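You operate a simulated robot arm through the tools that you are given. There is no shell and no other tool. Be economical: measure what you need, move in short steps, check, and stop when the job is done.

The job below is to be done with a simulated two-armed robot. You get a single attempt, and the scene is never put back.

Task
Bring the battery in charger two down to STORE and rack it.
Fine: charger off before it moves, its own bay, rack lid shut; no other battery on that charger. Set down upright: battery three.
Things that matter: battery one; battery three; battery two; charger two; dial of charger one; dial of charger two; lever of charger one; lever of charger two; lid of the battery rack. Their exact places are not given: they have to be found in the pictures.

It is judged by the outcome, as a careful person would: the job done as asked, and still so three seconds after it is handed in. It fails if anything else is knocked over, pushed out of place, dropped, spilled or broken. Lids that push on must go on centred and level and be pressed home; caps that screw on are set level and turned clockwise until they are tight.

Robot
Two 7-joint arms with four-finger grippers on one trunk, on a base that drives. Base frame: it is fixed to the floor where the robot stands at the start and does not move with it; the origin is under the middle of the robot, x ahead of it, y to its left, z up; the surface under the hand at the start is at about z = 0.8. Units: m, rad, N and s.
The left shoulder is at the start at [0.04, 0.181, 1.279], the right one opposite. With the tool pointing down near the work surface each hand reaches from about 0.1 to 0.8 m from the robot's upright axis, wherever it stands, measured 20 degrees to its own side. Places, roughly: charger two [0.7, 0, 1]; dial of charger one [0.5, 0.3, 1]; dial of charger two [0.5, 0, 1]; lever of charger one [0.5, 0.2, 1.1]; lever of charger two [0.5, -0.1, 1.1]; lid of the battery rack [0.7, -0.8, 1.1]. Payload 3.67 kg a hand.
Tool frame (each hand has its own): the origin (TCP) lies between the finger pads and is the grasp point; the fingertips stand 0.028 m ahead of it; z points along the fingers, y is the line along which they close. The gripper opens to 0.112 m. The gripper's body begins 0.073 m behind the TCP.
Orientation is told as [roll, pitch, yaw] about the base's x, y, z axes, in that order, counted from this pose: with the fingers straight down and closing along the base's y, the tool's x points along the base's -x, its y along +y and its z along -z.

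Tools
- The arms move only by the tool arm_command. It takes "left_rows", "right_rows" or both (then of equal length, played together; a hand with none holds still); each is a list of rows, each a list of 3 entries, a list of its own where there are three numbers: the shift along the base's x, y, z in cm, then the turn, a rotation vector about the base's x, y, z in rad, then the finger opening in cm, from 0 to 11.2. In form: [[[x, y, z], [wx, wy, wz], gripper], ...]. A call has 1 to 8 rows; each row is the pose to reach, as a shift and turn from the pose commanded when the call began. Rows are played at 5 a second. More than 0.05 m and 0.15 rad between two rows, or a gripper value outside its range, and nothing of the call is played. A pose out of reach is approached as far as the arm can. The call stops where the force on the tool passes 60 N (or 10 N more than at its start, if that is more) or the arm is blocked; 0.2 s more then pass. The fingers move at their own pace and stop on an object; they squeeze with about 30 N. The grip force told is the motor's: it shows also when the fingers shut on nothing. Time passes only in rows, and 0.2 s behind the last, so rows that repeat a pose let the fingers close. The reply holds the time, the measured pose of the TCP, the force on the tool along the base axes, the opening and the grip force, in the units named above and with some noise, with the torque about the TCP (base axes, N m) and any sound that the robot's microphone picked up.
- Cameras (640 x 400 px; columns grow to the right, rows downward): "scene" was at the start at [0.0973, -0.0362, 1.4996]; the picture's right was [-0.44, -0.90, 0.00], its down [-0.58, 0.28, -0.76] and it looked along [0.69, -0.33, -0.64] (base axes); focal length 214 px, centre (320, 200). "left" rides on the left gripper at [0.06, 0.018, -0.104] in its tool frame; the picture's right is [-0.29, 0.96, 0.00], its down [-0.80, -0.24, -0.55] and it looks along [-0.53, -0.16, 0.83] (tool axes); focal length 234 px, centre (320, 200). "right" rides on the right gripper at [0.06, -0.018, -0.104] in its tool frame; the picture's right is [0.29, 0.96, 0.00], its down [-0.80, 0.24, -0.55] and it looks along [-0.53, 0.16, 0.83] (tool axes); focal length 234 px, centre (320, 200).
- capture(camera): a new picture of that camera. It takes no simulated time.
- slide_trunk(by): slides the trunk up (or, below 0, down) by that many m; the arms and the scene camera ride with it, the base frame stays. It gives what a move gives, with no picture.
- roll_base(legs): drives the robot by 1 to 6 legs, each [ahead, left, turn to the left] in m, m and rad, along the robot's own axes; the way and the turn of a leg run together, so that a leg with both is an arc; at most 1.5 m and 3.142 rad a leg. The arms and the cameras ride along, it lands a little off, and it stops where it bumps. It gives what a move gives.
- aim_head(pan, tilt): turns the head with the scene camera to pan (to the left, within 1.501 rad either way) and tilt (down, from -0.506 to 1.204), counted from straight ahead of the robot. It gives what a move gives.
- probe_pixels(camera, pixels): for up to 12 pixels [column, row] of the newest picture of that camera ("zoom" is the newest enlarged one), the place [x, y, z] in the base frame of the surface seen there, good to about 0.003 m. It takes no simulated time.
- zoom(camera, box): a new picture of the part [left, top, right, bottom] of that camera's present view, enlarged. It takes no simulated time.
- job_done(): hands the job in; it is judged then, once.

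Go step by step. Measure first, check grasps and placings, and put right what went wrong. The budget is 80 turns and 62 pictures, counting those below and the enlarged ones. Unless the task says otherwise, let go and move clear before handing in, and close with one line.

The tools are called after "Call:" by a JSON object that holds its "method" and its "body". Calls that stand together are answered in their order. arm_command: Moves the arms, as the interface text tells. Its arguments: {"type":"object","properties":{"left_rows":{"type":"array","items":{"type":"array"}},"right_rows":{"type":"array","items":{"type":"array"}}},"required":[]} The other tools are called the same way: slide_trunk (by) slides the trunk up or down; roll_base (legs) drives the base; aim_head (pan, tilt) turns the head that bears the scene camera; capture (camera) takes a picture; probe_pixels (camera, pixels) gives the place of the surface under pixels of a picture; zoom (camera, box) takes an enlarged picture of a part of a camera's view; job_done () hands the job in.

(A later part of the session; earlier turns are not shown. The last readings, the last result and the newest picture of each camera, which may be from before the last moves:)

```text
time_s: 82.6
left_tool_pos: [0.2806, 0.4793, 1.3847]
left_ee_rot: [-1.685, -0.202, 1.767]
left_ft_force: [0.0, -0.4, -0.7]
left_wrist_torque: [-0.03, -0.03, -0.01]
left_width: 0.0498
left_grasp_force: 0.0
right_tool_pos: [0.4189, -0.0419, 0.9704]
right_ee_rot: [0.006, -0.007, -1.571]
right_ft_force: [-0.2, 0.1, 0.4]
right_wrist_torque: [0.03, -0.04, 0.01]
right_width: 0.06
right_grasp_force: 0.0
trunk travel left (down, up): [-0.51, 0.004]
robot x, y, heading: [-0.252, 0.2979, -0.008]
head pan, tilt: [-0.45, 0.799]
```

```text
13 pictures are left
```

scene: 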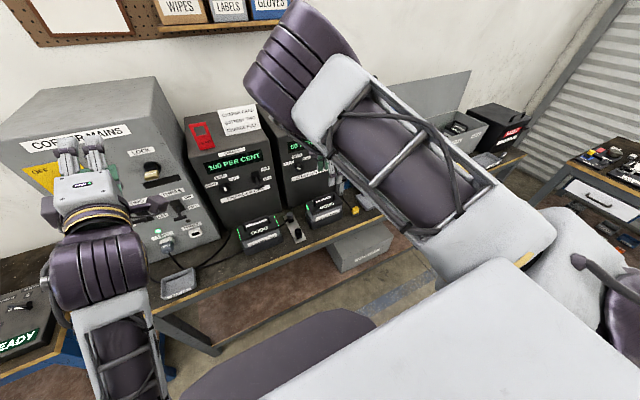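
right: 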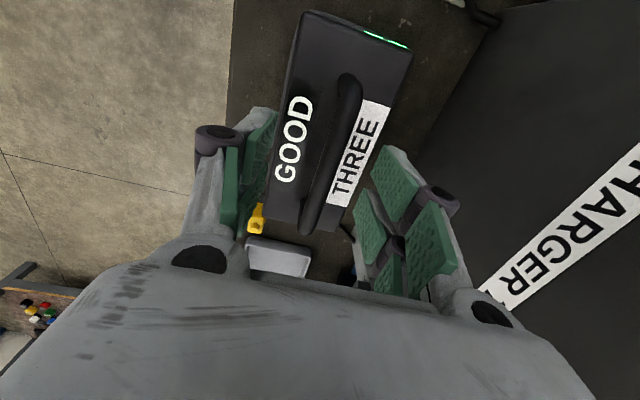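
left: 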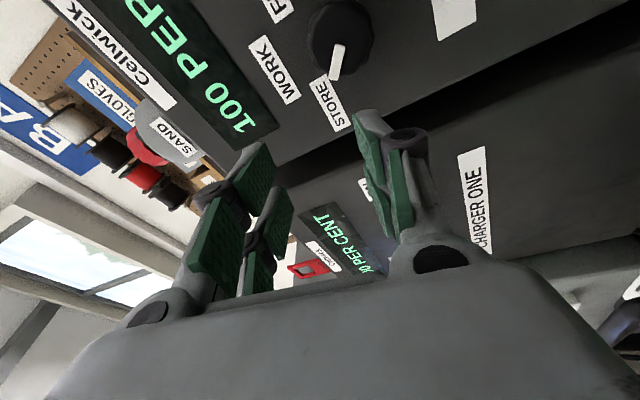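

The fingers straddle the handle correctly. Lowering the last 2.5 cm, closing, then a small test lift.

Call:
{"method": "arm_command", "body": {"right_rows": [[[0.1, 0, -1.3], [0, 0, 0], 6], [[0.1, 0, -2.4], [0, 0, 0], 6], [[0.1, 0, -2.4], [0, 0, 0], 3], [[0.1, 0, -2.4], [0, 0, 0], 0.5], [[0.1, 0, -2.4], [0, 0, 0], 0.5]]}}

Call:
{"method": "arm_command", "body": {"right_rows": [[[0, 0, 1], [0, 0, 0], 0.5], [[0, 0, 2], [0, 0, 0], 0.5], [[0, 0, 3], [0, 0, 0], 0.5], [[0, 0, 3], [0, 0, 0], 0.5]]}}

Call:
{"method": "capture", "body": {"camera": "right"}}

```text
time_s: 83.8
left_tool_pos: [0.2831, 0.4793, 1.383]
left_ee_rot: [-1.685, -0.204, 1.765]
left_ft_force: [-0.2, -0.3, -0.4]
left_wrist_torque: [0.03, 0.03, 0.02]
left_width: 0.05
left_grasp_force: 0.1
right_tool_pos: [0.4222, -0.0415, 0.9464]
right_ee_rot: [0.007, -0.008, -1.57]
right_ft_force: [3.8, 0.0, 0.7]
right_wrist_torque: [-0.04, -0.12, 0.1]
right_width: 0.0107
right_grasp_force: 29.9
trunk travel left (down, up): [-0.51, 0.004]
robot x, y, heading: [-0.2542, 0.2969, -0.003]
head pan, tilt: [-0.45, 0.799]
```

```text
time_s: 84.8
left_tool_pos: [0.284, 0.4775, 1.3817]
left_ee_rot: [-1.683, -0.206, 1.766]
left_ft_force: [0.8, 0.1, -0.8]
left_wrist_torque: [0.04, -0.02, 0.01]
left_width: 0.05
left_grasp_force: 0.1
right_tool_pos: [0.4211, -0.0426, 0.9731]
right_ee_rot: [0.003, -0.003, -1.573]
right_ft_force: [-0.4, 0.1, -17.7]
right_wrist_torque: [0.05, 0.03, 0.03]
right_width: 0.0109
right_grasp_force: 29.9
trunk travel left (down, up): [-0.51, 0.004]
robot x, y, heading: [-0.2537, 0.2982, -0.009]
head pan, tilt: [-0.45, 0.799]
```

```text
12 pictures are left
```

right: 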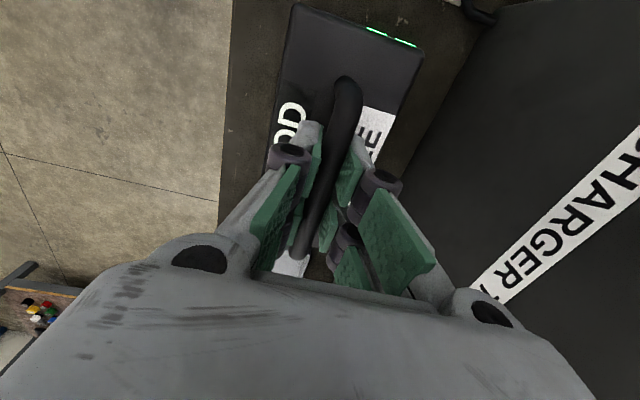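

The battery is lifted cleanly (17.7 N, tilt ≈0). Raising it well clear, then backing away from the bench.

Call:
{"method": "arm_command", "body": {"right_rows": [[[0, 0, 3], [0, 0, 0], 0.5], [[0, 0, 6], [0, 0, 0], 0.5], [[0, 0, 9], [0, 0, 0], 0.5], [[0, 0, 12], [0, 0, 0], 0.5], [[0, 0, 15], [0, 0, 0], 0.5], [[0, 0, 18], [0, 0, 0], 0.5], [[0, 0, 21], [0, 0, 0], 0.5], [[0, 0, 23], [0, 0, 0], 0.5]]}}

Call:
{"method": "roll_base", "body": {"legs": [[-0.2, 0, 0]]}}

```text
time_s: 86.6
left_tool_pos: [0.2829, 0.4773, 1.3834]
left_ee_rot: [-1.685, -0.204, 1.767]
left_ft_force: [0.8, -0.3, 0.6]
left_wrist_torque: [0.02, -0.01, 0.0]
left_width: 0.0499
left_grasp_force: 0.0
right_tool_pos: [0.4199, -0.0452, 1.2026]
right_ee_rot: [-0.002, -0.003, -1.575]
right_ft_force: [-1.0, -0.1, -17.3]
right_wrist_torque: [0.07, 0.03, 0.0]
right_width: 0.0109
right_grasp_force: 30.3
trunk travel left (down, up): [-0.51, 0.004]
robot x, y, heading: [-0.2542, 0.2975, -0.007]
head pan, tilt: [-0.45, 0.799]
```

```text
time_s: 88.3
left_tool_pos: [0.0865, 0.4787, 1.3814]
left_ee_rot: [-1.683, -0.207, 1.763]
left_ft_force: [-0.2, -0.8, -0.7]
left_wrist_torque: [0.0, -0.02, 0.0]
left_width: 0.0499
left_grasp_force: 0.1
right_tool_pos: [0.2226, -0.0436, 1.2026]
right_ee_rot: [0.0, -0.005, -1.579]
right_ft_force: [1.4, 0.7, -17.0]
right_wrist_torque: [0.02, 0.0, 0.02]
right_width: 0.0113
right_grasp_force: 30.2
trunk travel left (down, up): [-0.51, 0.004]
robot x, y, heading: [-0.4486, 0.3007, -0.009]
head pan, tilt: [-0.45, 0.799]
```

Driving right in front of the rack with the battery held, then looking.

Call:
{"method": "roll_base", "body": {"legs": [[0, -0.5, 0.004], [0, -0.42, 0.004]]}}

Call:
{"method": "aim_head", "body": {"pan": -0.05, "tilt": 0.55}}

Call:
{"method": "capture", "body": {"camera": "scene"}}

```text
time_s: 93.5
left_tool_pos: [0.0768, -0.4248, 1.3841]
left_ee_rot: [-1.682, -0.205, 1.777]
left_ft_force: [0.9, 0.0, -0.7]
left_wrist_torque: [-0.01, 0.03, -0.01]
left_width: 0.0497
left_grasp_force: 0.0
right_tool_pos: [0.2199, -0.9476, 1.2042]
right_ee_rot: [0.001, -0.004, -1.566]
right_ft_force: [-0.2, 1.0, -16.3]
right_wrist_torque: [0.08, 0.02, 0.02]
right_width: 0.0115
right_grasp_force: 29.8
trunk travel left (down, up): [-0.51, 0.004]
robot x, y, heading: [-0.4577, -0.6113, 0.001]
head pan, tilt: [-0.45, 0.799]
```

```text
time_s: 94.4
left_tool_pos: [0.0748, -0.4274, 1.3834]
left_ee_rot: [-1.682, -0.206, 1.778]
left_ft_force: [-0.8, -0.2, 0.1]
left_wrist_torque: [0.0, -0.02, 0.01]
left_width: 0.05
left_grasp_force: 0.2
right_tool_pos: [0.2204, -0.9499, 1.2022]
right_ee_rot: [-0.001, 0.001, -1.567]
right_ft_force: [-0.5, -0.1, -17.3]
right_wrist_torque: [0.05, 0.0, -0.02]
right_width: 0.0112
right_grasp_force: 29.4
trunk travel left (down, up): [-0.51, 0.004]
robot x, y, heading: [-0.4559, -0.6132, 0.006]
head pan, tilt: [-0.051, 0.55]
```

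```text
11 pictures are left
```

scene: 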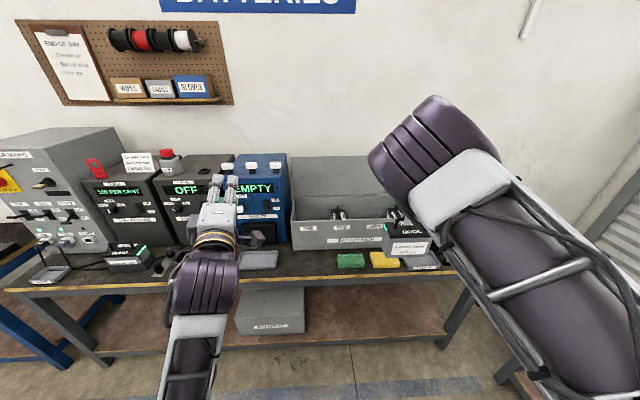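

Charger two's screen now reads OFF and the battery is held steady near (410,235). Driving ahead so the wrist camera can see the bays from above.

Call:
{"method": "roll_base", "body": {"legs": [[0.27, 0, 0]]}}

Call:
{"method": "capture", "body": {"camera": "right"}}

```text
time_s: 96.3
left_tool_pos: [0.3417, -0.4268, 1.3838]
left_ee_rot: [-1.682, -0.205, 1.777]
left_ft_force: [0.2, 0.5, -0.4]
left_wrist_torque: [-0.04, -0.01, 0.0]
left_width: 0.0498
left_grasp_force: 0.1
right_tool_pos: [0.4838, -0.9484, 1.2053]
right_ee_rot: [0.003, -0.002, -1.567]
right_ft_force: [-1.8, 1.3, -17.0]
right_wrist_torque: [0.05, 0.03, 0.01]
right_width: 0.0116
right_grasp_force: 30.3
trunk travel left (down, up): [-0.51, 0.004]
robot x, y, heading: [-0.1869, -0.6137, 0.001]
head pan, tilt: [-0.051, 0.55]
```

```text
10 pictures are left
```

right: 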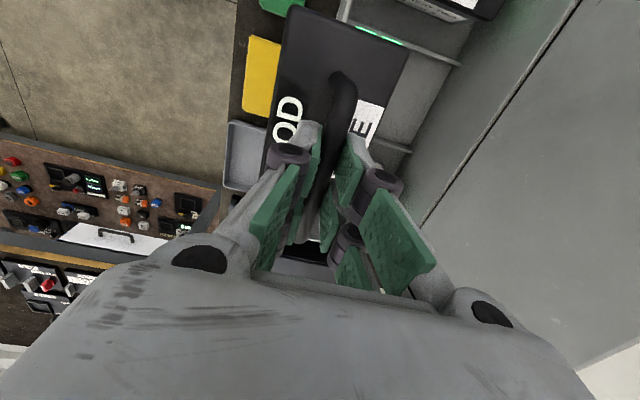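

Two dividers show at (435,60) and (400,148), bounding an empty bay beside the battery in TWO. Probing dividers, rack walls and floor.

Call:
{"method": "probe_pixels", "body": {"camera": "right", "pixels": [[400, 40], [440, 58], [458, 64], [405, 149], [390, 146], [430, 100], [410, 110], [380, 130], [465, 8], [425, 215], [500, 100], [345, 10]]}}

Call:
{"method": "zoom", "body": {"camera": "right", "box": [330, 0, 530, 200]}}

```text
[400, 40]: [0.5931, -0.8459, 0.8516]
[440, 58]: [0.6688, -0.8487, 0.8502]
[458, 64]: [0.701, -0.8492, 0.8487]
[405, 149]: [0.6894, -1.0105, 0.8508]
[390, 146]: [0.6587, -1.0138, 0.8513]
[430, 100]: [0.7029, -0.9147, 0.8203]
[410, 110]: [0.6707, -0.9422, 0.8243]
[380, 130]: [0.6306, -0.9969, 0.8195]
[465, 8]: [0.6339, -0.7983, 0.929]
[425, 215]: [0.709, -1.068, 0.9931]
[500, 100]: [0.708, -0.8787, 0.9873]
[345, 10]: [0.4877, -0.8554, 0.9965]
```

```text
2.00 times, centred on (430, 100) of right
```

zoom: 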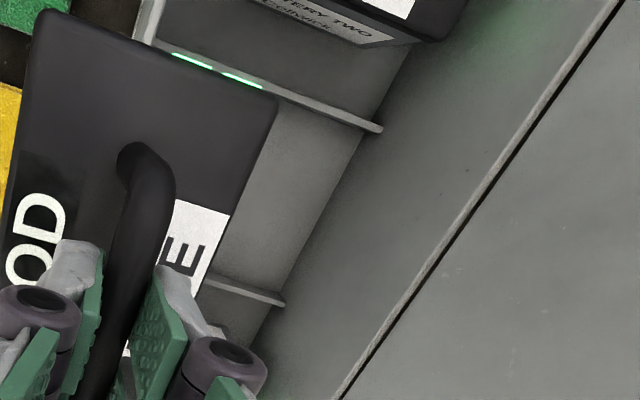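

Bay THREE spans y −0.850 to −1.012 (centre −0.931), x about 0.49 to 0.708, floor z 0.82, walls to z 0.997; battery two is in the bay next to it. Driving ahead 0.117 m over the bay.

Call:
{"method": "roll_base", "body": {"legs": [[0.117, 0, 0]]}}

```text
time_s: 97.6
left_tool_pos: [0.4587, -0.4272, 1.3852]
left_ee_rot: [-1.686, -0.205, 1.776]
left_ft_force: [0.0, 0.0, -0.2]
left_wrist_torque: [0.01, -0.02, 0.0]
left_width: 0.0498
left_grasp_force: 0.1
right_tool_pos: [0.598, -0.95, 1.2049]
right_ee_rot: [0.002, 0.001, -1.569]
right_ft_force: [-2.9, -0.1, -15.9]
right_wrist_torque: [0.03, -0.01, 0.0]
right_width: 0.0116
right_grasp_force: 29.7
trunk travel left (down, up): [-0.51, 0.004]
robot x, y, heading: [-0.0706, -0.6122, 0.001]
head pan, tilt: [-0.051, 0.55]
```

Now at x 0.598. Shifting y by +1.9 cm and descending to just above the dividers, then checking.

Call:
{"method": "arm_command", "body": {"right_rows": [[[0.2, 1, 0], [0, 0, 0], 0.5], [[0.2, 1.9, -2], [0, 0, 0], 0.5], [[0.2, 1.9, -5], [0, 0, 0], 0.5], [[0.2, 1.9, -8], [0, 0, 0], 0.5], [[0.2, 1.9, -11], [0, 0, 0], 0.5], [[0.2, 1.9, -14], [0, 0, 0], 0.5], [[0.2, 1.9, -17], [0, 0, 0], 0.5], [[0.2, 1.9, -19], [0, 0, 0], 0.5]]}}

Call:
{"method": "capture", "body": {"camera": "right"}}

Call:
{"method": "probe_pixels", "body": {"camera": "right", "pixels": [[345, 20], [400, 40], [410, 45], [300, 15], [440, 60], [395, 150], [400, 160], [410, 155], [290, 60], [380, 30]]}}

```text
time_s: 99.4
left_tool_pos: [0.4587, -0.4266, 1.3838]
left_ee_rot: [-1.685, -0.203, 1.776]
left_ft_force: [-0.9, -0.1, -0.1]
left_wrist_torque: [-0.03, 0.03, 0.0]
left_width: 0.0502
left_grasp_force: 0.0
right_tool_pos: [0.6035, -0.9303, 1.0146]
right_ee_rot: [0.0, -0.001, -1.569]
right_ft_force: [0.5, 0.4, 0.2]
right_wrist_torque: [-0.03, -0.02, 0.01]
right_width: 0.0052
right_grasp_force: 0.0
trunk travel left (down, up): [-0.51, 0.004]
robot x, y, heading: [-0.0717, -0.6145, 0.005]
head pan, tilt: [-0.051, 0.55]
```

```text
8 pictures are left
```

right: 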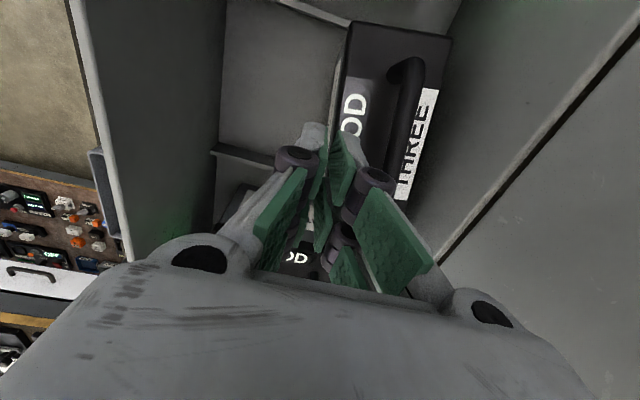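

```text
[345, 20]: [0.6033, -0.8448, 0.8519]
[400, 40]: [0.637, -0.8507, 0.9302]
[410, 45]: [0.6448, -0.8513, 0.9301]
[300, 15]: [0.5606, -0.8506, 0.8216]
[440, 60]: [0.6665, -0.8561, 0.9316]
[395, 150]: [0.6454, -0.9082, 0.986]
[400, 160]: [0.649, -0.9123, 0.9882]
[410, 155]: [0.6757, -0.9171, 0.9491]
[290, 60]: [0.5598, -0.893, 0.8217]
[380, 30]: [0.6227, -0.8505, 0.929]
```

The fingers are empty (width 0.005 m): the battery has slipped off and now stands in the bay at x≈0.65, its top level at z 0.93, the same as battery two. I'll raise the hand with the fingers opening and look carefully.

Call:
{"method": "arm_command", "body": {"right_rows": [[[0, 0, 3], [0, 0, 0], 0.5], [[0, 0, 6], [0, 0, 0], 2], [[0, 0, 9], [0, 0, 0], 4], [[0, 0, 12], [0, 0, 0], 6], [[0, 0, 15], [0, 0, 0], 8], [[0, 0, 17], [0, 0, 0], 8]]}}

Call:
{"method": "capture", "body": {"camera": "right"}}

Call:
{"method": "probe_pixels", "body": {"camera": "right", "pixels": [[345, 40], [400, 60], [390, 80], [380, 100], [365, 130], [355, 150], [330, 140], [410, 70], [430, 75], [350, 70], [340, 170], [375, 60]]}}

```text
time_s: 100.8
left_tool_pos: [0.4592, -0.4263, 1.3849]
left_ee_rot: [-1.687, -0.205, 1.779]
left_ft_force: [0.4, -0.1, 0.3]
left_wrist_torque: [0.02, -0.03, 0.04]
left_width: 0.05
left_grasp_force: 0.1
right_tool_pos: [0.6024, -0.932, 1.1829]
right_ee_rot: [-0.001, 0.001, -1.577]
right_ft_force: [1.4, 0.4, -0.7]
right_wrist_torque: [0.0, 0.0, 0.0]
right_width: 0.0801
right_grasp_force: 0.1
trunk travel left (down, up): [-0.51, 0.004]
robot x, y, heading: [-0.0716, -0.6126, 0.001]
head pan, tilt: [-0.051, 0.55]
```

```text
7 pictures are left
```

right: 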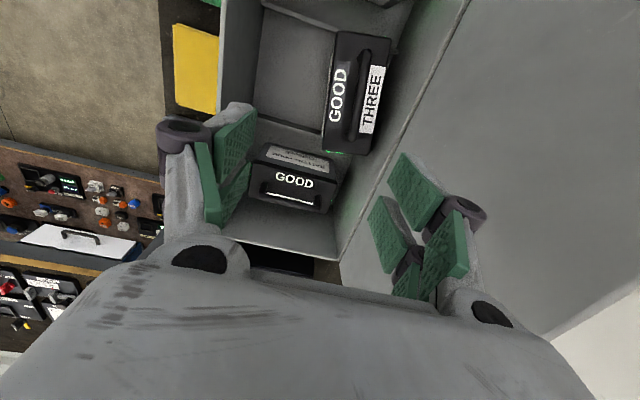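

```text
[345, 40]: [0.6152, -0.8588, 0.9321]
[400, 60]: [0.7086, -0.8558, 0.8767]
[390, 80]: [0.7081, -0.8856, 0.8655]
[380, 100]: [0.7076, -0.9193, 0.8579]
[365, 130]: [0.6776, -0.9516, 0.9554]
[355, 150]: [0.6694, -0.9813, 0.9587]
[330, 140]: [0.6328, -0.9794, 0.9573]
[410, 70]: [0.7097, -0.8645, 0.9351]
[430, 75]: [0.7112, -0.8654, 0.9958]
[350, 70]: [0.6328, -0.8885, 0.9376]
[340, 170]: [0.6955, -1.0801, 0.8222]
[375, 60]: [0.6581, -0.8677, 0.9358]
```

Battery three is in bay THREE but tilted about 0.2 rad: its +y end is at z 0.932 and its −y end at 0.957, propped on the divider at y −1.01. I must re-grasp it and set it flat, so I'll locate its handle precisely.

Call:
{"method": "zoom", "body": {"camera": "right", "box": [300, 15, 420, 175]}}

Call:
{"method": "probe_pixels", "body": {"camera": "right", "pixels": [[368, 47], [363, 60], [360, 75], [357, 90], [354, 105], [351, 120], [348, 135], [346, 142], [335, 110], [340, 60], [335, 145], [385, 45]]}}

```text
2.50 times, centred on (360, 95) of right
```

zoom: 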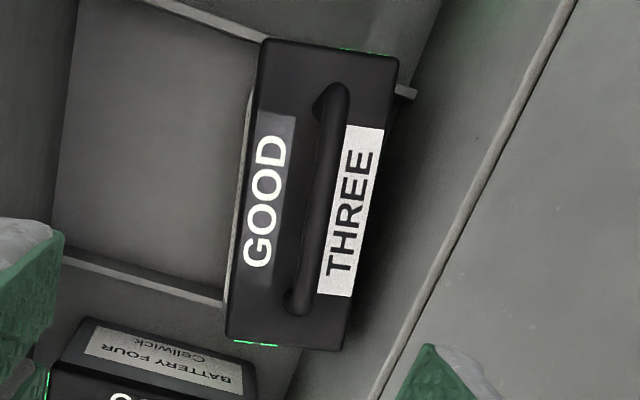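

```text
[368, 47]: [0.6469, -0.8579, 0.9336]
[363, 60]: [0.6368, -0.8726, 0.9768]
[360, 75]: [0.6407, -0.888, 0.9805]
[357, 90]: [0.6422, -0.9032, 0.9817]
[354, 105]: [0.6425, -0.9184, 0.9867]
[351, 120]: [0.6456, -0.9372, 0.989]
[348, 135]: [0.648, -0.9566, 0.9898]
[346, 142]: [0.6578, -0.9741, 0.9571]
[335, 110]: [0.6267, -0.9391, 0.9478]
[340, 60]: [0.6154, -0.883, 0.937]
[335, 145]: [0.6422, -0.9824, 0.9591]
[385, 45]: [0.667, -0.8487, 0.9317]
```

The handle centre is at (0.6425, −0.915), top z≈0.984, yawed about +0.13 and tilted about −0.17 rad about x. I'll match that orientation, descend around it, and close fully.

Call:
{"method": "arm_command", "body": {"right_rows": [[[1.5, 0.6, -2], [-0.06, 0, 0.05], 6], [[3, 1.2, -5], [-0.12, 0, 0.09], 6], [[4, 1.7, -9], [-0.17, 0, 0.13], 6], [[4, 1.7, -13], [-0.17, 0, 0.13], 6], [[4, 1.7, -16], [-0.17, 0, 0.13], 6], [[4, 1.7, -18.5], [-0.17, 0, 0.13], 6], [[4, 1.7, -20], [-0.17, 0, 0.13], 6], [[4, 1.7, -20.8], [-0.17, 0, 0.13], 6]]}}

Call:
{"method": "arm_command", "body": {"right_rows": [[[0, 0, 0], [0, 0, 0], 3], [[0, 0, 0], [0, 0, 0], 0], [[0, 0, 0], [0, 0, 0], 0], [[0, 0, 0], [0, 0, 0], 0]]}}

```text
time_s: 102.6
left_tool_pos: [0.4602, -0.4254, 1.3847]
left_ee_rot: [-1.683, -0.203, 1.776]
left_ft_force: [0.0, -0.2, -0.1]
left_wrist_torque: [0.04, 0.02, 0.05]
left_width: 0.0498
left_grasp_force: 0.1
right_tool_pos: [0.6441, -0.9123, 0.9764]
right_ee_rot: [-0.009, -0.171, -1.438]
right_ft_force: [-0.4, -0.3, -0.3]
right_wrist_torque: [0.02, -0.02, 0.01]
right_width: 0.06
right_grasp_force: 0.1
trunk travel left (down, up): [-0.51, 0.004]
robot x, y, heading: [-0.0698, -0.6091, 0.0]
head pan, tilt: [-0.051, 0.55]
```

```text
time_s: 103.6
left_tool_pos: [0.4584, -0.4269, 1.3839]
left_ee_rot: [-1.683, -0.204, 1.776]
left_ft_force: [0.1, 0.1, 0.2]
left_wrist_torque: [-0.05, 0.03, 0.02]
left_width: 0.0502
left_grasp_force: 0.0
right_tool_pos: [0.6454, -0.9118, 0.9776]
right_ee_rot: [-0.012, -0.172, -1.439]
right_ft_force: [5.0, -0.9, -0.3]
right_wrist_torque: [-0.14, -0.1, 0.2]
right_width: 0.0105
right_grasp_force: 30.2
trunk travel left (down, up): [-0.51, 0.004]
robot x, y, heading: [-0.068, -0.6108, 0.003]
head pan, tilt: [-0.051, 0.55]
```

Handle gripped (width 0.0105). Lifting slowly, levelling it, and moving over the bay centre.

Call:
{"method": "arm_command", "body": {"right_rows": [[[0, 0, 1], [0, 0, 0], 0], [[0, 0, 2], [0, 0, 0], 0], [[0, 0, 3], [0.04, 0, -0.03], 0], [[0, 0, 4], [0.08, 0, -0.06], 0], [[-0.5, -0.5, 4.5], [0.12, 0, -0.1], 0], [[-1, -1, 4.5], [0.17, 0, -0.13], 0], [[-2, -1.9, 4.5], [0.17, 0, -0.13], 0], [[-2, -1.9, 4.5], [0.17, 0, -0.13], 0]]}}

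Call:
{"method": "capture", "body": {"camera": "right"}}

Call:
{"method": "probe_pixels", "body": {"camera": "right", "pixels": [[345, 20], [400, 40], [380, 35], [410, 45], [300, 30], [285, 60], [275, 110], [385, 110], [395, 90], [430, 60], [400, 148], [320, 25]]}}

```text
time_s: 105.4
left_tool_pos: [0.4605, -0.4264, 1.3851]
left_ee_rot: [-1.684, -0.204, 1.777]
left_ft_force: [0.5, 0.0, -0.1]
left_wrist_torque: [0.02, 0.02, 0.03]
left_width: 0.05
left_grasp_force: 0.0
right_tool_pos: [0.6253, -0.9329, 1.0195]
right_ee_rot: [-0.001, 0.001, -1.57]
right_ft_force: [-0.4, 0.5, -17.3]
right_wrist_torque: [0.04, 0.0, -0.01]
right_width: 0.0106
right_grasp_force: 29.9
trunk travel left (down, up): [-0.51, 0.004]
robot x, y, heading: [-0.0684, -0.6086, 0.0]
head pan, tilt: [-0.051, 0.55]
```

```text
5 pictures are left
```

right: 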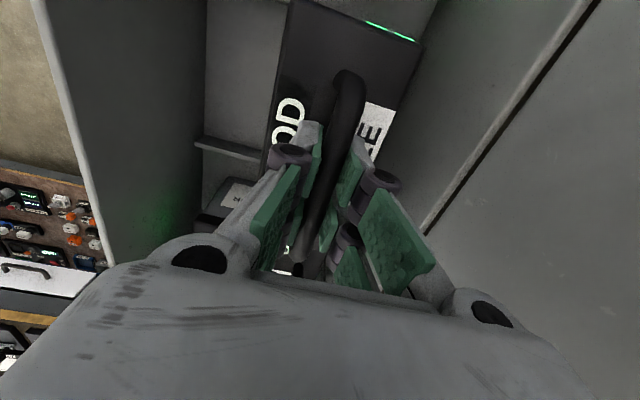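

```text
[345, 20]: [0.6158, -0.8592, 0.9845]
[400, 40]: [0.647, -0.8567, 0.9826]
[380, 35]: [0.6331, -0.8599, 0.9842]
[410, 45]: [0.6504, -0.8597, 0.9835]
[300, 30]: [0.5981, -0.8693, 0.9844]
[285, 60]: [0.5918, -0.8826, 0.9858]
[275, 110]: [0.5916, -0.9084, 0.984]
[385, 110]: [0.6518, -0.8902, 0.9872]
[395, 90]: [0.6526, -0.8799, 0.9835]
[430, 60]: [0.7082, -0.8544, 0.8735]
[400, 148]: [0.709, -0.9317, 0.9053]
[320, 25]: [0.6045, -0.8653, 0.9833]
```

The battery hangs level (top z≈0.984 all over), inside the bay's y-range. Lowering gently to just about floor contact.

Call:
{"method": "arm_command", "body": {"right_rows": [[[-0.5, 0.1, -1], [0, 0, 0], 0], [[-1, 0.1, -2], [0, 0, 0], 0], [[-1, 0.1, -3], [0, 0, 0], 0], [[-1, 0.1, -4], [0, 0, 0], 0], [[-1, 0.1, -4.6], [0, 0, 0], 0], [[-1, 0.1, -5], [0, 0, 0], 0], [[-1, 0.1, -5], [0, 0, 0], 0]]}}

Call:
{"method": "probe_pixels", "body": {"camera": "right", "pixels": [[345, 20]]}}

```text
time_s: 107.0
left_tool_pos: [0.4575, -0.4199, 1.3848]
left_ee_rot: [-1.686, -0.2, 1.778]
left_ft_force: [0.3, -0.4, 0.4]
left_wrist_torque: [-0.01, 0.02, 0.04]
left_width: 0.0501
left_grasp_force: 0.1
right_tool_pos: [0.6152, -0.9249, 0.9774]
right_ee_rot: [0.01, -0.005, -1.567]
right_ft_force: [7.1, 18.3, 30.2]
right_wrist_torque: [-1.46, 0.39, 0.19]
right_width: 0.0104
right_grasp_force: 29.9
trunk travel left (down, up): [-0.51, 0.004]
robot x, y, heading: [-0.0712, -0.6135, 0.007]
head pan, tilt: [-0.051, 0.55]
```

```text
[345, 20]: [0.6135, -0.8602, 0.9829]
```

The battery caught the −y divider (up 30 N, pushing +18 N in y, torque −1.5). Lifting 1.2 cm, shifting 0.8 cm towards +y, and lowering again.

Call:
{"method": "arm_command", "body": {"right_rows": [[[0, 0, 1], [0, 0, 0], 0], [[0, -0.2, 1.6], [-0.01, 0, 0], 0], [[0, 0.3, 1.6], [-0.01, 0, 0], 0], [[0, 0.3, 1.6], [-0.01, 0, 0], 0]]}}

Call:
{"method": "capture", "body": {"camera": "right"}}

Call:
{"method": "probe_pixels", "body": {"camera": "right", "pixels": [[345, 10], [345, 18], [380, 30], [380, 36], [405, 36], [405, 44], [225, 145], [240, 150], [410, 150], [300, 8], [430, 40], [250, 60]]}}

```text
time_s: 108.0
left_tool_pos: [0.4616, -0.427, 1.3837]
left_ee_rot: [-1.683, -0.204, 1.778]
left_ft_force: [0.1, -0.3, 0.1]
left_wrist_torque: [0.03, -0.01, 0.01]
left_width: 0.0501
left_grasp_force: 0.0
right_tool_pos: [0.6136, -0.9285, 0.9843]
right_ee_rot: [-0.005, -0.009, -1.572]
right_ft_force: [0.5, -0.1, -18.5]
right_wrist_torque: [0.2, -0.03, -0.02]
right_width: 0.0103
right_grasp_force: 30.1
trunk travel left (down, up): [-0.51, 0.004]
robot x, y, heading: [-0.0706, -0.6111, 0.001]
head pan, tilt: [-0.051, 0.55]
```

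```text
4 pictures are left
```

right: 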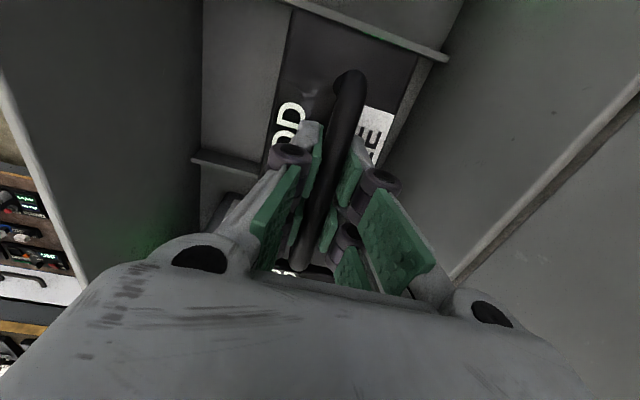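

```text
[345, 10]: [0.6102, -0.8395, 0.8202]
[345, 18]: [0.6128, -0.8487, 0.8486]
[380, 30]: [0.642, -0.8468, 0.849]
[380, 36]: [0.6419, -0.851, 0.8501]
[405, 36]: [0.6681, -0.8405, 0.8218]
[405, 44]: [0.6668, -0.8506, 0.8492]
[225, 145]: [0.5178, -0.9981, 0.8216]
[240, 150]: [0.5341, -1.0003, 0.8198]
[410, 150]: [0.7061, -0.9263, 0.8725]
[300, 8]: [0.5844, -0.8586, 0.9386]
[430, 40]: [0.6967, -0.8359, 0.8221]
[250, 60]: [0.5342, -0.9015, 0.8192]
```

The contact pivoted the battery in the grip (its +y end is 1 cm low, a tilt of about −0.14 rad, matching the 0.2 N m torque). I'll lift 2 cm, level it with a +0.13 rad turn, and lower at TCP y≈−0.926.

Call:
{"method": "arm_command", "body": {"right_rows": [[[0, 0, 1], [0, 0, 0], 0], [[0, 0, 2.5], [0, 0, 0], 0], [[0, 0, 3], [0.07, 0, 0], 0], [[0, 0.2, 3], [0.13, 0, 0], 0], [[0, 0.2, 3], [0.13, 0, 0], 0]]}}

Call:
{"method": "probe_pixels", "body": {"camera": "right", "pixels": [[300, 15]]}}

Call:
{"method": "capture", "body": {"camera": "right"}}

Call:
{"method": "probe_pixels", "body": {"camera": "right", "pixels": [[300, 15], [320, 20], [340, 15], [380, 40], [400, 50], [285, 60], [300, 70], [275, 110], [390, 90], [385, 110], [375, 160], [262, 150]]}}

```text
time_s: 109.2
left_tool_pos: [0.4609, -0.4269, 1.3848]
left_ee_rot: [-1.683, -0.204, 1.778]
left_ft_force: [0.0, -1.0, 0.0]
left_wrist_torque: [-0.01, 0.0, -0.03]
left_width: 0.05
left_grasp_force: 0.0
right_tool_pos: [0.6141, -0.9262, 1.0171]
right_ee_rot: [-0.001, 0.121, -1.57]
right_ft_force: [0.0, -0.6, -17.1]
right_wrist_torque: [0.05, 0.01, -0.01]
right_width: 0.0109
right_grasp_force: 30.0
trunk travel left (down, up): [-0.51, 0.004]
robot x, y, heading: [-0.0749, -0.6087, 0.006]
head pan, tilt: [-0.051, 0.55]
```

```text
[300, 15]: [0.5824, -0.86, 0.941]
```

```text
3 pictures are left
```

right: 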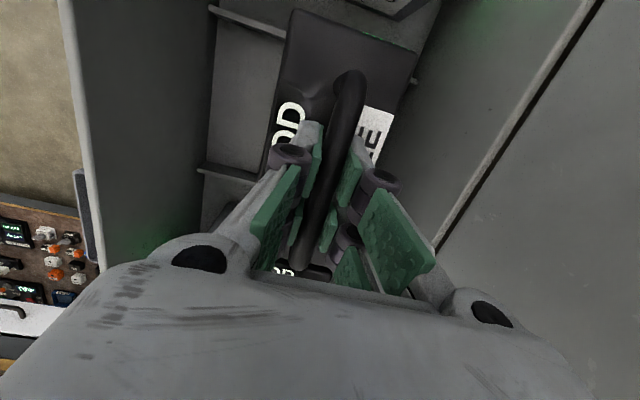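

```text
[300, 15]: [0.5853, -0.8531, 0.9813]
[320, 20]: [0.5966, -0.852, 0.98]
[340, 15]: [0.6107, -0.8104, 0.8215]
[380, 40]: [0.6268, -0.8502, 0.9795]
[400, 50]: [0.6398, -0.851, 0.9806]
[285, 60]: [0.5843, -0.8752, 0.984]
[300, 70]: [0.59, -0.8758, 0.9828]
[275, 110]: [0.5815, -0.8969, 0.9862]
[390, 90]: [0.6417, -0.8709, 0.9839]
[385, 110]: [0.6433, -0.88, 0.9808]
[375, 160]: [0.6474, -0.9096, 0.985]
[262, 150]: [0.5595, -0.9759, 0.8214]
```

Top is nearly level with small residual torque (0.05). The battery is about 0.15 m long in a 0.157 m bay, so I'll add a +0.035 rad correction, set TCP y to −0.929, and lower partway to check forces.

Call:
{"method": "arm_command", "body": {"right_rows": [[[0, -0.3, 0], [0.035, 0, 0], 0], [[0, -0.3, -1], [0.035, 0, 0], 0], [[0, -0.3, -2], [0.035, 0, 0], 0], [[0, -0.3, -3], [0.035, 0, 0], 0], [[0, -0.3, -3.6], [0.035, 0, 0], 0], [[0, -0.3, -4.0], [0.035, 0, 0], 0], [[0, -0.3, -4.0], [0.035, 0, 0], 0]]}}

```text
time_s: 110.8
left_tool_pos: [0.4617, -0.4264, 1.3833]
left_ee_rot: [-1.685, -0.203, 1.776]
left_ft_force: [0.3, -0.3, 0.1]
left_wrist_torque: [-0.01, -0.01, 0.02]
left_width: 0.0498
left_grasp_force: 0.1
right_tool_pos: [0.6137, -0.9282, 0.9755]
right_ee_rot: [-0.003, 0.156, -1.568]
right_ft_force: [0.1, -0.1, -18.3]
right_wrist_torque: [-0.02, -0.04, 0.03]
right_width: 0.0101
right_grasp_force: 29.8
trunk travel left (down, up): [-0.51, 0.004]
robot x, y, heading: [-0.0735, -0.6078, 0.001]
head pan, tilt: [-0.051, 0.55]
```

No contact (force −18.3 N, torque ≈0) at a height where it caught before. Continuing down gently.

Call:
{"method": "arm_command", "body": {"right_rows": [[[0, 0, -0.4], [0, 0, 0], 0], [[0, 0, -0.8], [0, 0, 0], 0], [[0, 0, -1.1], [0, 0, 0], 0], [[0, 0, -1.4], [0, 0, 0], 0], [[0, 0, -1.4], [0, 0, 0], 0]]}}

```text
time_s: 112.0
left_tool_pos: [0.4601, -0.4268, 1.3845]
left_ee_rot: [-1.684, -0.202, 1.776]
left_ft_force: [0.5, 0.4, -0.7]
left_wrist_torque: [0.01, -0.05, 0.01]
left_width: 0.05
left_grasp_force: 0.0
right_tool_pos: [0.613, -0.9284, 0.9636]
right_ee_rot: [0.003, 0.155, -1.569]
right_ft_force: [-1.3, -0.2, -7.3]
right_wrist_torque: [0.63, -0.02, 0.08]
right_width: 0.0104
right_grasp_force: 29.7
trunk travel left (down, up): [-0.51, 0.004]
robot x, y, heading: [-0.0713, -0.6128, 0.003]
head pan, tilt: [-0.051, 0.55]
```

Partial support at z 0.9636, the expected seated height, with the +y end touching first. Lowering 3 mm more with a small levelling turn.

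Call:
{"method": "arm_command", "body": {"right_rows": [[[0, 0, 0], [0.02, 0, 0], 0], [[0, 0, -0.2], [0.035, 0, 0], 0], [[0, 0, -0.3], [0.035, 0, 0], 0], [[0, 0, -0.3], [0.035, 0, 0], 0]]}}

```text
time_s: 113.0
left_tool_pos: [0.4589, -0.4261, 1.3846]
left_ee_rot: [-1.686, -0.206, 1.776]
left_ft_force: [-0.8, -0.1, -0.4]
left_wrist_torque: [0.0, -0.03, 0.03]
left_width: 0.0499
left_grasp_force: 0.1
right_tool_pos: [0.6128, -0.9299, 0.9614]
right_ee_rot: [0.003, 0.188, -1.569]
right_ft_force: [1.3, -4.5, 2.5]
right_wrist_torque: [-0.11, 0.01, 0.02]
right_width: 0.0104
right_grasp_force: 29.9
trunk travel left (down, up): [-0.51, 0.004]
robot x, y, heading: [-0.0734, -0.6064, 0.001]
head pan, tilt: [-0.051, 0.55]
```

The battery is fully supported with near-zero torque. Opening the fingers, rising clear and checking that it is upright.

Call:
{"method": "arm_command", "body": {"right_rows": [[[0, 0, 0], [0, 0, 0], 2], [[0, 0, 0], [0, 0, 0], 4], [[0, 0, 0], [0, 0, 0], 5], [[0, 0, 3], [0, 0, 0], 5], [[0, 0, 7], [0, 0, 0], 5], [[0, 0, 11], [-0.06, 0, 0], 5], [[0, 0, 15], [-0.12, 0, 0], 6], [[0, 0, 19], [-0.18, 0, 0], 6]]}}

Call:
{"method": "capture", "body": {"camera": "right"}}

Call:
{"method": "probe_pixels", "body": {"camera": "right", "pixels": [[320, 50], [370, 70], [310, 80], [335, 60], [315, 110], [300, 130], [350, 80], [340, 130], [330, 150], [350, 50], [300, 110], [290, 150]]}}

```text
time_s: 114.8
left_tool_pos: [0.458, -0.4259, 1.385]
left_ee_rot: [-1.685, -0.203, 1.778]
left_ft_force: [-1.0, -0.7, -0.3]
left_wrist_torque: [0.0, -0.01, -0.03]
left_width: 0.05
left_grasp_force: 0.1
right_tool_pos: [0.6113, -0.9281, 1.1503]
right_ee_rot: [-0.001, 0.008, -1.569]
right_ft_force: [-0.6, 0.9, 0.5]
right_wrist_torque: [-0.06, -0.04, 0.0]
right_width: 0.0601
right_grasp_force: 0.2
trunk travel left (down, up): [-0.51, 0.004]
robot x, y, heading: [-0.0757, -0.6139, 0.004]
head pan, tilt: [-0.051, 0.55]
```

```text
2 pictures are left
```

right: 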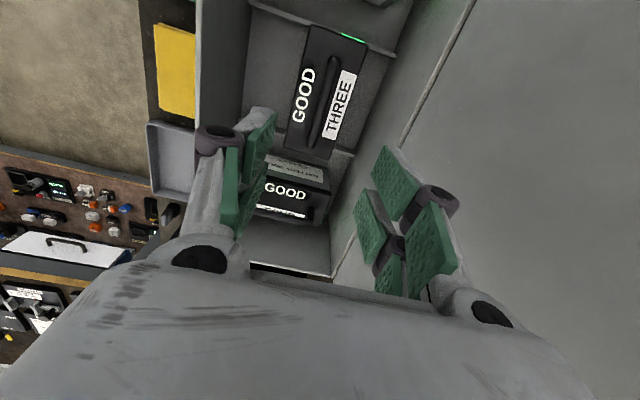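

```text
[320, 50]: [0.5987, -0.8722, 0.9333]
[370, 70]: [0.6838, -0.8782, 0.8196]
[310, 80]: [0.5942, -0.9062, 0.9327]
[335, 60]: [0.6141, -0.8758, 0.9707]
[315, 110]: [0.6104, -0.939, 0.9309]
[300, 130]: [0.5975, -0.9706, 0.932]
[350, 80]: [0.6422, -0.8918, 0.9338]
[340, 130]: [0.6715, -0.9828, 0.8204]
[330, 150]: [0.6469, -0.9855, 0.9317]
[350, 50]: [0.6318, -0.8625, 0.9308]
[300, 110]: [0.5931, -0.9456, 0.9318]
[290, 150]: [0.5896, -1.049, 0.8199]
```

Battery three is seated level in bay THREE (top z 0.931–0.933 everywhere, handle top 0.971 below the wall top 0.993). Next the lid: raise the hand above the lid's top edge (z≈1.217) with fingers wide to straddle it, then drive slightly ahead and left.

Call:
{"method": "arm_command", "body": {"right_rows": [[[0, 0, 3], [0, 0, 0], 7], [[0, 0, 6], [0, 0, 0], 9], [[0, 0, 9], [0, 0, 0], 11.2], [[0, 0, 12], [0, 0, 0], 11.2], [[0, 0, 13], [0, 0, 0], 11.2]]}}

Call:
{"method": "roll_base", "body": {"legs": [[0.05, 0.1, 0]]}}

Call:
{"method": "aim_head", "body": {"pan": -0.2, "tilt": 0.75}}

```text
time_s: 116.0
left_tool_pos: [0.4594, -0.4255, 1.3842]
left_ee_rot: [-1.687, -0.204, 1.777]
left_ft_force: [-0.2, -0.6, -0.1]
left_wrist_torque: [0.0, -0.02, -0.05]
left_width: 0.0498
left_grasp_force: 0.0
right_tool_pos: [0.6121, -0.9349, 1.2758]
right_ee_rot: [-0.004, 0.013, -1.581]
right_ft_force: [-0.3, -0.3, 0.5]
right_wrist_torque: [0.04, -0.04, -0.04]
right_width: 0.1119
right_grasp_force: 0.1
trunk travel left (down, up): [-0.51, 0.004]
robot x, y, heading: [-0.0721, -0.6109, 0.001]
head pan, tilt: [-0.051, 0.55]
```

```text
time_s: 117.2
left_tool_pos: [0.5088, -0.3278, 1.3859]
left_ee_rot: [-1.686, -0.206, 1.777]
left_ft_force: [-0.2, -0.4, -0.2]
left_wrist_torque: [-0.06, -0.03, 0.01]
left_width: 0.0502
left_grasp_force: 0.0
right_tool_pos: [0.6612, -0.8368, 1.2789]
right_ee_rot: [0.0, 0.017, -1.581]
right_ft_force: [0.2, -0.8, -0.2]
right_wrist_torque: [0.04, 0.0, 0.0]
right_width: 0.1119
right_grasp_force: 0.1
trunk travel left (down, up): [-0.51, 0.004]
robot x, y, heading: [-0.0191, -0.5127, 0.004]
head pan, tilt: [-0.051, 0.55]
```

```text
time_s: 117.9
left_tool_pos: [0.5096, -0.3258, 1.3849]
left_ee_rot: [-1.683, -0.203, 1.777]
left_ft_force: [0.2, 0.2, 0.1]
left_wrist_torque: [0.0, -0.01, -0.03]
left_width: 0.0501
left_grasp_force: 0.0
right_tool_pos: [0.6631, -0.8353, 1.2793]
right_ee_rot: [-0.001, 0.017, -1.585]
right_ft_force: [1.0, -0.1, 0.3]
right_wrist_torque: [-0.04, 0.03, 0.02]
right_width: 0.1117
right_grasp_force: 0.0
trunk travel left (down, up): [-0.51, 0.004]
robot x, y, heading: [-0.0209, -0.5141, 0.004]
head pan, tilt: [-0.201, 0.75]
```

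Aligning the straddle over the lid's top edge and checking with one picture before descending.

Call:
{"method": "arm_command", "body": {"right_rows": [[[2, 0, 0], [0, 0, 0], 11.2], [[4, 0, 0], [0, -0.015, 0.01], 11.2], [[4, 0, 0], [0, -0.015, 0.01], 11.2]]}}

Call:
{"method": "capture", "body": {"camera": "right"}}

Call:
{"method": "probe_pixels", "body": {"camera": "right", "pixels": [[330, 60], [340, 80], [350, 100], [360, 60], [370, 40], [320, 120], [390, 20], [300, 150], [340, 30], [320, 30], [310, 200], [380, 80]]}}

```text
time_s: 118.7
left_tool_pos: [0.5092, -0.326, 1.3855]
left_ee_rot: [-1.687, -0.203, 1.777]
left_ft_force: [0.7, -0.5, 0.2]
left_wrist_torque: [0.01, 0.02, 0.02]
left_width: 0.05
left_grasp_force: 0.0
right_tool_pos: [0.701, -0.8348, 1.2793]
right_ee_rot: [0.015, 0.018, -1.569]
right_ft_force: [-0.2, 0.2, 0.4]
right_wrist_torque: [-0.01, -0.04, 0.02]
right_width: 0.1119
right_grasp_force: 0.0
trunk travel left (down, up): [-0.51, 0.004]
robot x, y, heading: [-0.0258, -0.5137, 0.003]
head pan, tilt: [-0.201, 0.75]
```

```text
1 pictures are left
```

right: 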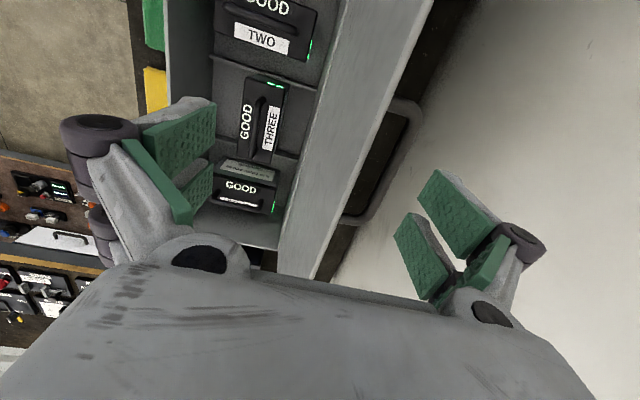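

```text
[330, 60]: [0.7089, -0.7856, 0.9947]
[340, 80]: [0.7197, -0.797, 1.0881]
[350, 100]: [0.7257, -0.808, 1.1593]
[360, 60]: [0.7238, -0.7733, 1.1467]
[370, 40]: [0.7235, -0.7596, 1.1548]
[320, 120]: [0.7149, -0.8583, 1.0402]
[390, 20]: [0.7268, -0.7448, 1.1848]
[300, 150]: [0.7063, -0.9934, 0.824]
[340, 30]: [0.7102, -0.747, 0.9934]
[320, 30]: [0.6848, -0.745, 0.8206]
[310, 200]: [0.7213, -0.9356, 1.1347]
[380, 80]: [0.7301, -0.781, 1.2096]
```

The lid's top edge (x≈0.73, z≈1.21) lies between the open fingers. I'll descend to straddle it and pull it gently past vertical so that it leans on the front finger.

Call:
{"method": "arm_command", "body": {"right_rows": [[[0, 0, -3], [0, 0, 0], 11.2], [[0, 0, -6], [0, 0, 0], 11.2], [[0, 0, -8], [0, 0, 0], 11.2], [[0, 0, -10], [0, 0, 0], 11.2], [[-1.5, 0, -10], [0, 0, 0], 11.2], [[-2.7, 0, -10], [0, 0, 0], 11.2], [[-3.7, 0, -10], [0, 0, 0], 11.2], [[-3.7, 0, -10], [0, 0, 0], 11.2]]}}

```text
time_s: 119.6
left_tool_pos: [0.5078, -0.3263, 1.3852]
left_ee_rot: [-1.686, -0.202, 1.777]
left_ft_force: [0.4, 1.1, -0.1]
left_wrist_torque: [-0.04, -0.02, 0.03]
left_width: 0.0498
left_grasp_force: 0.2
right_tool_pos: [0.7098, -0.8347, 1.2087]
right_ee_rot: [0.051, 0.002, -1.565]
right_ft_force: [-1.7, 6.2, 14.9]
right_wrist_torque: [-0.13, -0.89, 0.32]
right_width: 0.113
right_grasp_force: 0.1
trunk travel left (down, up): [-0.51, 0.004]
robot x, y, heading: [-0.0221, -0.5129, 0.0]
head pan, tilt: [-0.201, 0.75]
stopped in row 4 (right hand): the force on the tool passed its limit at 71 N (the readings are from after the stop); the commanded pose is now the measured one
```

The descent stopped at z 1.207 with an upward push on the back-finger side. I'll raise slightly and probe the dark frame behind the lid in the last picture.

Call:
{"method": "arm_command", "body": {"right_rows": [[[-0.4, 0, 1.5], [0, 0, 0], 11.2], [[-0.9, 0, 4], [-0.0, 0, 0], 11.2], [[-0.9, 0, 7], [0.0, -0.03, 0], 11.2]]}}

Call:
{"method": "probe_pixels", "body": {"camera": "right", "pixels": [[380, 160], [405, 105], [415, 120], [400, 160], [370, 205], [355, 222], [430, 60], [405, 85], [385, 115], [450, 150], [420, 200], [400, 30]]}}

```text
time_s: 120.4
left_tool_pos: [0.5088, -0.3257, 1.3846]
left_ee_rot: [-1.685, -0.203, 1.776]
left_ft_force: [-0.8, 0.4, 0.0]
left_wrist_torque: [0.0, -0.02, 0.01]
left_width: 0.0504
left_grasp_force: 0.0
right_tool_pos: [0.7004, -0.8357, 1.2747]
right_ee_rot: [0.072, 0.006, -1.569]
right_ft_force: [0.1, 0.5, -0.3]
right_wrist_torque: [-0.01, -0.01, 0.01]
right_width: 0.1121
right_grasp_force: 0.2
trunk travel left (down, up): [-0.51, 0.004]
robot x, y, heading: [-0.0227, -0.5107, 0.0]
head pan, tilt: [-0.201, 0.75]
```

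```text
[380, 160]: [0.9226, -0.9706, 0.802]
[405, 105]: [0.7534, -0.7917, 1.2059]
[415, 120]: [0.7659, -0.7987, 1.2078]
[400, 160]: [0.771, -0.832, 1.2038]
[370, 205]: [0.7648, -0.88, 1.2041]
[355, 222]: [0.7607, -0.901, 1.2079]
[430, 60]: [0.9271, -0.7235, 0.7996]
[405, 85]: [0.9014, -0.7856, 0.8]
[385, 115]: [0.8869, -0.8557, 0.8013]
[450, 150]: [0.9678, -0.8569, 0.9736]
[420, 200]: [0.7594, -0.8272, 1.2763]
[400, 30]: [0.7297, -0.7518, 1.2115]
```

The dark frame is the lid's own handle: a bar along y from −0.795 to −0.90 at about (0.766, z 1.205). I'll grip that bar instead, which gives control all the way down. First drive ahead 5 cm and line up above the bar with a narrow opening.

Call:
{"method": "roll_base", "body": {"legs": [[0.05, 0, 0]]}}

Call:
{"method": "arm_command", "body": {"right_rows": [[[0.5, -0.3, 0.5], [0, 0.04, 0], 8], [[1, -0.6, 0.5], [0, 0.08, 0], 5], [[1.4, -1, 0.5], [0, 0.12, 0], 3], [[1.4, -1, 0.5], [0, 0.12, 0], 2.4], [[1.4, -1, 0.5], [0, 0.12, 0], 2.2]]}}

```text
time_s: 121.5
left_tool_pos: [0.5632, -0.3264, 1.38]
left_ee_rot: [-1.678, -0.205, 1.776]
left_ft_force: [1.3, -0.3, -0.3]
left_wrist_torque: [0.0, -0.07, 0.04]
left_width: 0.0497
left_grasp_force: 0.0
right_tool_pos: [0.7553, -0.8363, 1.2694]
right_ee_rot: [0.067, 0.006, -1.57]
right_ft_force: [2.5, -0.4, -1.0]
right_wrist_torque: [-0.04, 0.12, 0.0]
right_width: 0.1119
right_grasp_force: 0.0
trunk travel left (down, up): [-0.51, 0.004]
robot x, y, heading: [0.0234, -0.5087, 0.003]
head pan, tilt: [-0.201, 0.75]
stopped in leg 1: the robot was blocked; the commanded pose is now the measured one
```

```text
time_s: 122.7
left_tool_pos: [0.5555, -0.3266, 1.3845]
left_ee_rot: [-1.685, -0.206, 1.777]
left_ft_force: [0.6, 0.4, 0.5]
left_wrist_torque: [-0.02, 0.0, 0.03]
left_width: 0.0496
left_grasp_force: 0.1
right_tool_pos: [0.7619, -0.8455, 1.279]
right_ee_rot: [-0.047, 0.006, -1.569]
right_ft_force: [0.1, 0.7, 0.2]
right_wrist_torque: [-0.01, 0.0, 0.0]
right_width: 0.0218
right_grasp_force: 0.1
trunk travel left (down, up): [-0.51, 0.004]
robot x, y, heading: [0.0209, -0.5088, 0.006]
head pan, tilt: [-0.201, 0.75]
```

Driving stopped as the base touched the bench, but the hand is nearly above the bar. Adjusting x by 5 mm and descending in small steps around the bar.

Call:
{"method": "arm_command", "body": {"right_rows": [[[0.5, 0, -1], [0, 0, 0], 2.4], [[0.5, 0, -2.5], [0, 0, 0], 2.4], [[0.5, 0, -3.5], [0, 0, 0], 2.4], [[0.5, 0, -4.2], [0, 0, 0], 2.4], [[0.5, 0, -4.8], [0, 0, 0], 2.4], [[0.5, 0, -4.8], [0, 0, 0], 2.4]]}}

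```text
time_s: 124.1
left_tool_pos: [0.5555, -0.3259, 1.3847]
left_ee_rot: [-1.685, -0.204, 1.777]
left_ft_force: [0.3, -0.5, 0.3]
left_wrist_torque: [0.03, 0.03, -0.03]
left_width: 0.0502
left_grasp_force: 0.1
right_tool_pos: [0.7664, -0.8474, 1.2305]
right_ee_rot: [-0.046, 0.004, -1.569]
right_ft_force: [0.5, -0.6, 0.9]
right_wrist_torque: [0.01, -0.01, 0.04]
right_width: 0.0238
right_grasp_force: 0.1
trunk travel left (down, up): [-0.51, 0.004]
robot x, y, heading: [0.027, -0.5094, 0.007]
head pan, tilt: [-0.201, 0.75]
```

No contact yet with tips at z≈1.202. Lowering another 1.3 cm and closing on the bar.

Call:
{"method": "arm_command", "body": {"right_rows": [[[0, 0, -0.5], [0, 0, 0], 2.4], [[0, 0, -1], [0, 0, 0], 2.4], [[0, 0, -1.4], [0, 0, 0], 2.4], [[0, 0, -1.4], [0, 0, 0], 1.2], [[0, 0, -1.4], [0, 0, 0], 0], [[0, 0, -1.4], [0, 0, 0], 0]]}}

```text
time_s: 125.5
left_tool_pos: [0.5566, -0.3258, 1.3844]
left_ee_rot: [-1.684, -0.206, 1.774]
left_ft_force: [-0.3, -1.1, 0.0]
left_wrist_torque: [0.02, 0.04, -0.01]
left_width: 0.0501
left_grasp_force: 0.1
right_tool_pos: [0.766, -0.8455, 1.2175]
right_ee_rot: [-0.046, 0.005, -1.57]
right_ft_force: [8.1, 2.5, 4.1]
right_wrist_torque: [0.25, -0.29, -1.87]
right_width: 0.0116
right_grasp_force: 45.7
trunk travel left (down, up): [-0.51, 0.004]
robot x, y, heading: [0.026, -0.5125, -0.002]
head pan, tilt: [-0.201, 0.75]
```

The handle bar is gripped (width 0.0116). I'll swing the lid along its arc about the hinge at roughly (0.714, 0.994), beginning with the first part and checking forces.

Call:
{"method": "arm_command", "body": {"right_rows": [[[-1.1, 0, 0.25], [0, 0, 0], 0], [[-2.16, 0, 0.42], [0, 0, 0], 0], [[-3.3, 0, 0.53], [0, 0, 0], 0], [[-4.42, 0, 0.62], [0, 0, 0], 0], [[-5.6, 0, 0.62], [0, 0, 0], 0], [[-6.7, 0, 0.58], [0, 0, 0], 0]]}}

```text
time_s: 126.9
left_tool_pos: [0.5564, -0.3258, 1.3834]
left_ee_rot: [-1.684, -0.205, 1.777]
left_ft_force: [-0.2, -0.6, 0.9]
left_wrist_torque: [0.02, 0.01, 0.01]
left_width: 0.0499
left_grasp_force: 0.2
right_tool_pos: [0.6988, -0.8467, 1.223]
right_ee_rot: [-0.047, 0.006, -1.568]
right_ft_force: [3.8, 4.3, -1.3]
right_wrist_torque: [0.3, -0.23, -1.95]
right_width: 0.0115
right_grasp_force: 44.7
trunk travel left (down, up): [-0.51, 0.004]
robot x, y, heading: [0.0233, -0.5076, 0.001]
head pan, tilt: [-0.201, 0.75]
```

Low forces, grip holding. Continuing along the arc.

Call:
{"method": "arm_command", "body": {"right_rows": [[[-2.25, 0, -0.28], [0, 0, 0], 0], [[-4.47, 0, -0.79], [0, 0, 0], 0], [[-6.62, 0, -1.53], [0, 0, 0], 0], [[-8.68, 0, -2.49], [0, 0, 0], 0], [[-8.68, 0, -2.49], [0, 0, 0], 0]]}}

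```text
time_s: 127.9
left_tool_pos: [0.5523, -0.322, 1.3845]
left_ee_rot: [-1.687, -0.202, 1.779]
left_ft_force: [-0.5, 0.5, 1.3]
left_wrist_torque: [-0.01, -0.01, 0.03]
left_width: 0.0496
left_grasp_force: 0.0
right_tool_pos: [0.6582, -0.8686, 1.1922]
right_ee_rot: [-0.041, 0.006, -1.567]
right_ft_force: [-14.0, 23.2, 11.6]
right_wrist_torque: [-1.02, 0.29, -2.36]
right_width: 0.0109
right_grasp_force: 44.9
right hand out of reach, approached as far as the arm can: row 1, 2, 3, 4
trunk travel left (down, up): [-0.51, 0.004]
robot x, y, heading: [0.0258, -0.5117, 0.004]
head pan, tilt: [-0.201, 0.75]
stopped in row 4 (right hand): the force on the tool passed its limit at 70 N (the readings are from after the stop); the commanded pose is now the measured one
```

The arm can't come further inward, so from here I'll retreat with the base in small steps and use the arm only for height, letting the bar slide within the vertical pads.

Call:
{"method": "roll_base", "body": {"legs": [[-0.03, 0.018, 0]]}}

Call:
{"method": "arm_command", "body": {"right_rows": [[[0, 0, 0], [0, 0, 0], 0]]}}

```text
time_s: 128.8
left_tool_pos: [0.5254, -0.314, 1.384]
left_ee_rot: [-1.686, -0.207, 1.778]
left_ft_force: [1.0, 0.0, 0.3]
left_wrist_torque: [-0.01, 0.0, 0.0]
left_width: 0.0501
left_grasp_force: 0.0
right_tool_pos: [0.6336, -0.8639, 1.1895]
right_ee_rot: [-0.039, 0.006, -1.571]
right_ft_force: [7.9, -28.3, -9.4]
right_wrist_torque: [-0.52, -0.01, -1.7]
right_width: 0.0108
right_grasp_force: 45.0
trunk travel left (down, up): [-0.51, 0.004]
robot x, y, heading: [-0.0064, -0.4951, 0.001]
head pan, tilt: [-0.201, 0.75]
```

```text
time_s: 129.2
left_tool_pos: [0.5263, -0.3121, 1.3845]
left_ee_rot: [-1.687, -0.204, 1.776]
left_ft_force: [-0.1, 0.4, 0.3]
left_wrist_torque: [0.01, -0.02, -0.02]
left_width: 0.0497
left_grasp_force: 0.1
right_tool_pos: [0.6317, -0.8633, 1.1881]
right_ee_rot: [-0.039, 0.001, -1.576]
right_ft_force: [3.1, -7.5, -10.2]
right_wrist_torque: [-1.37, 0.1, -1.29]
right_width: 0.0107
right_grasp_force: 45.1
trunk travel left (down, up): [-0.51, 0.004]
robot x, y, heading: [-0.0048, -0.493, 0.004]
head pan, tilt: [-0.201, 0.75]
```

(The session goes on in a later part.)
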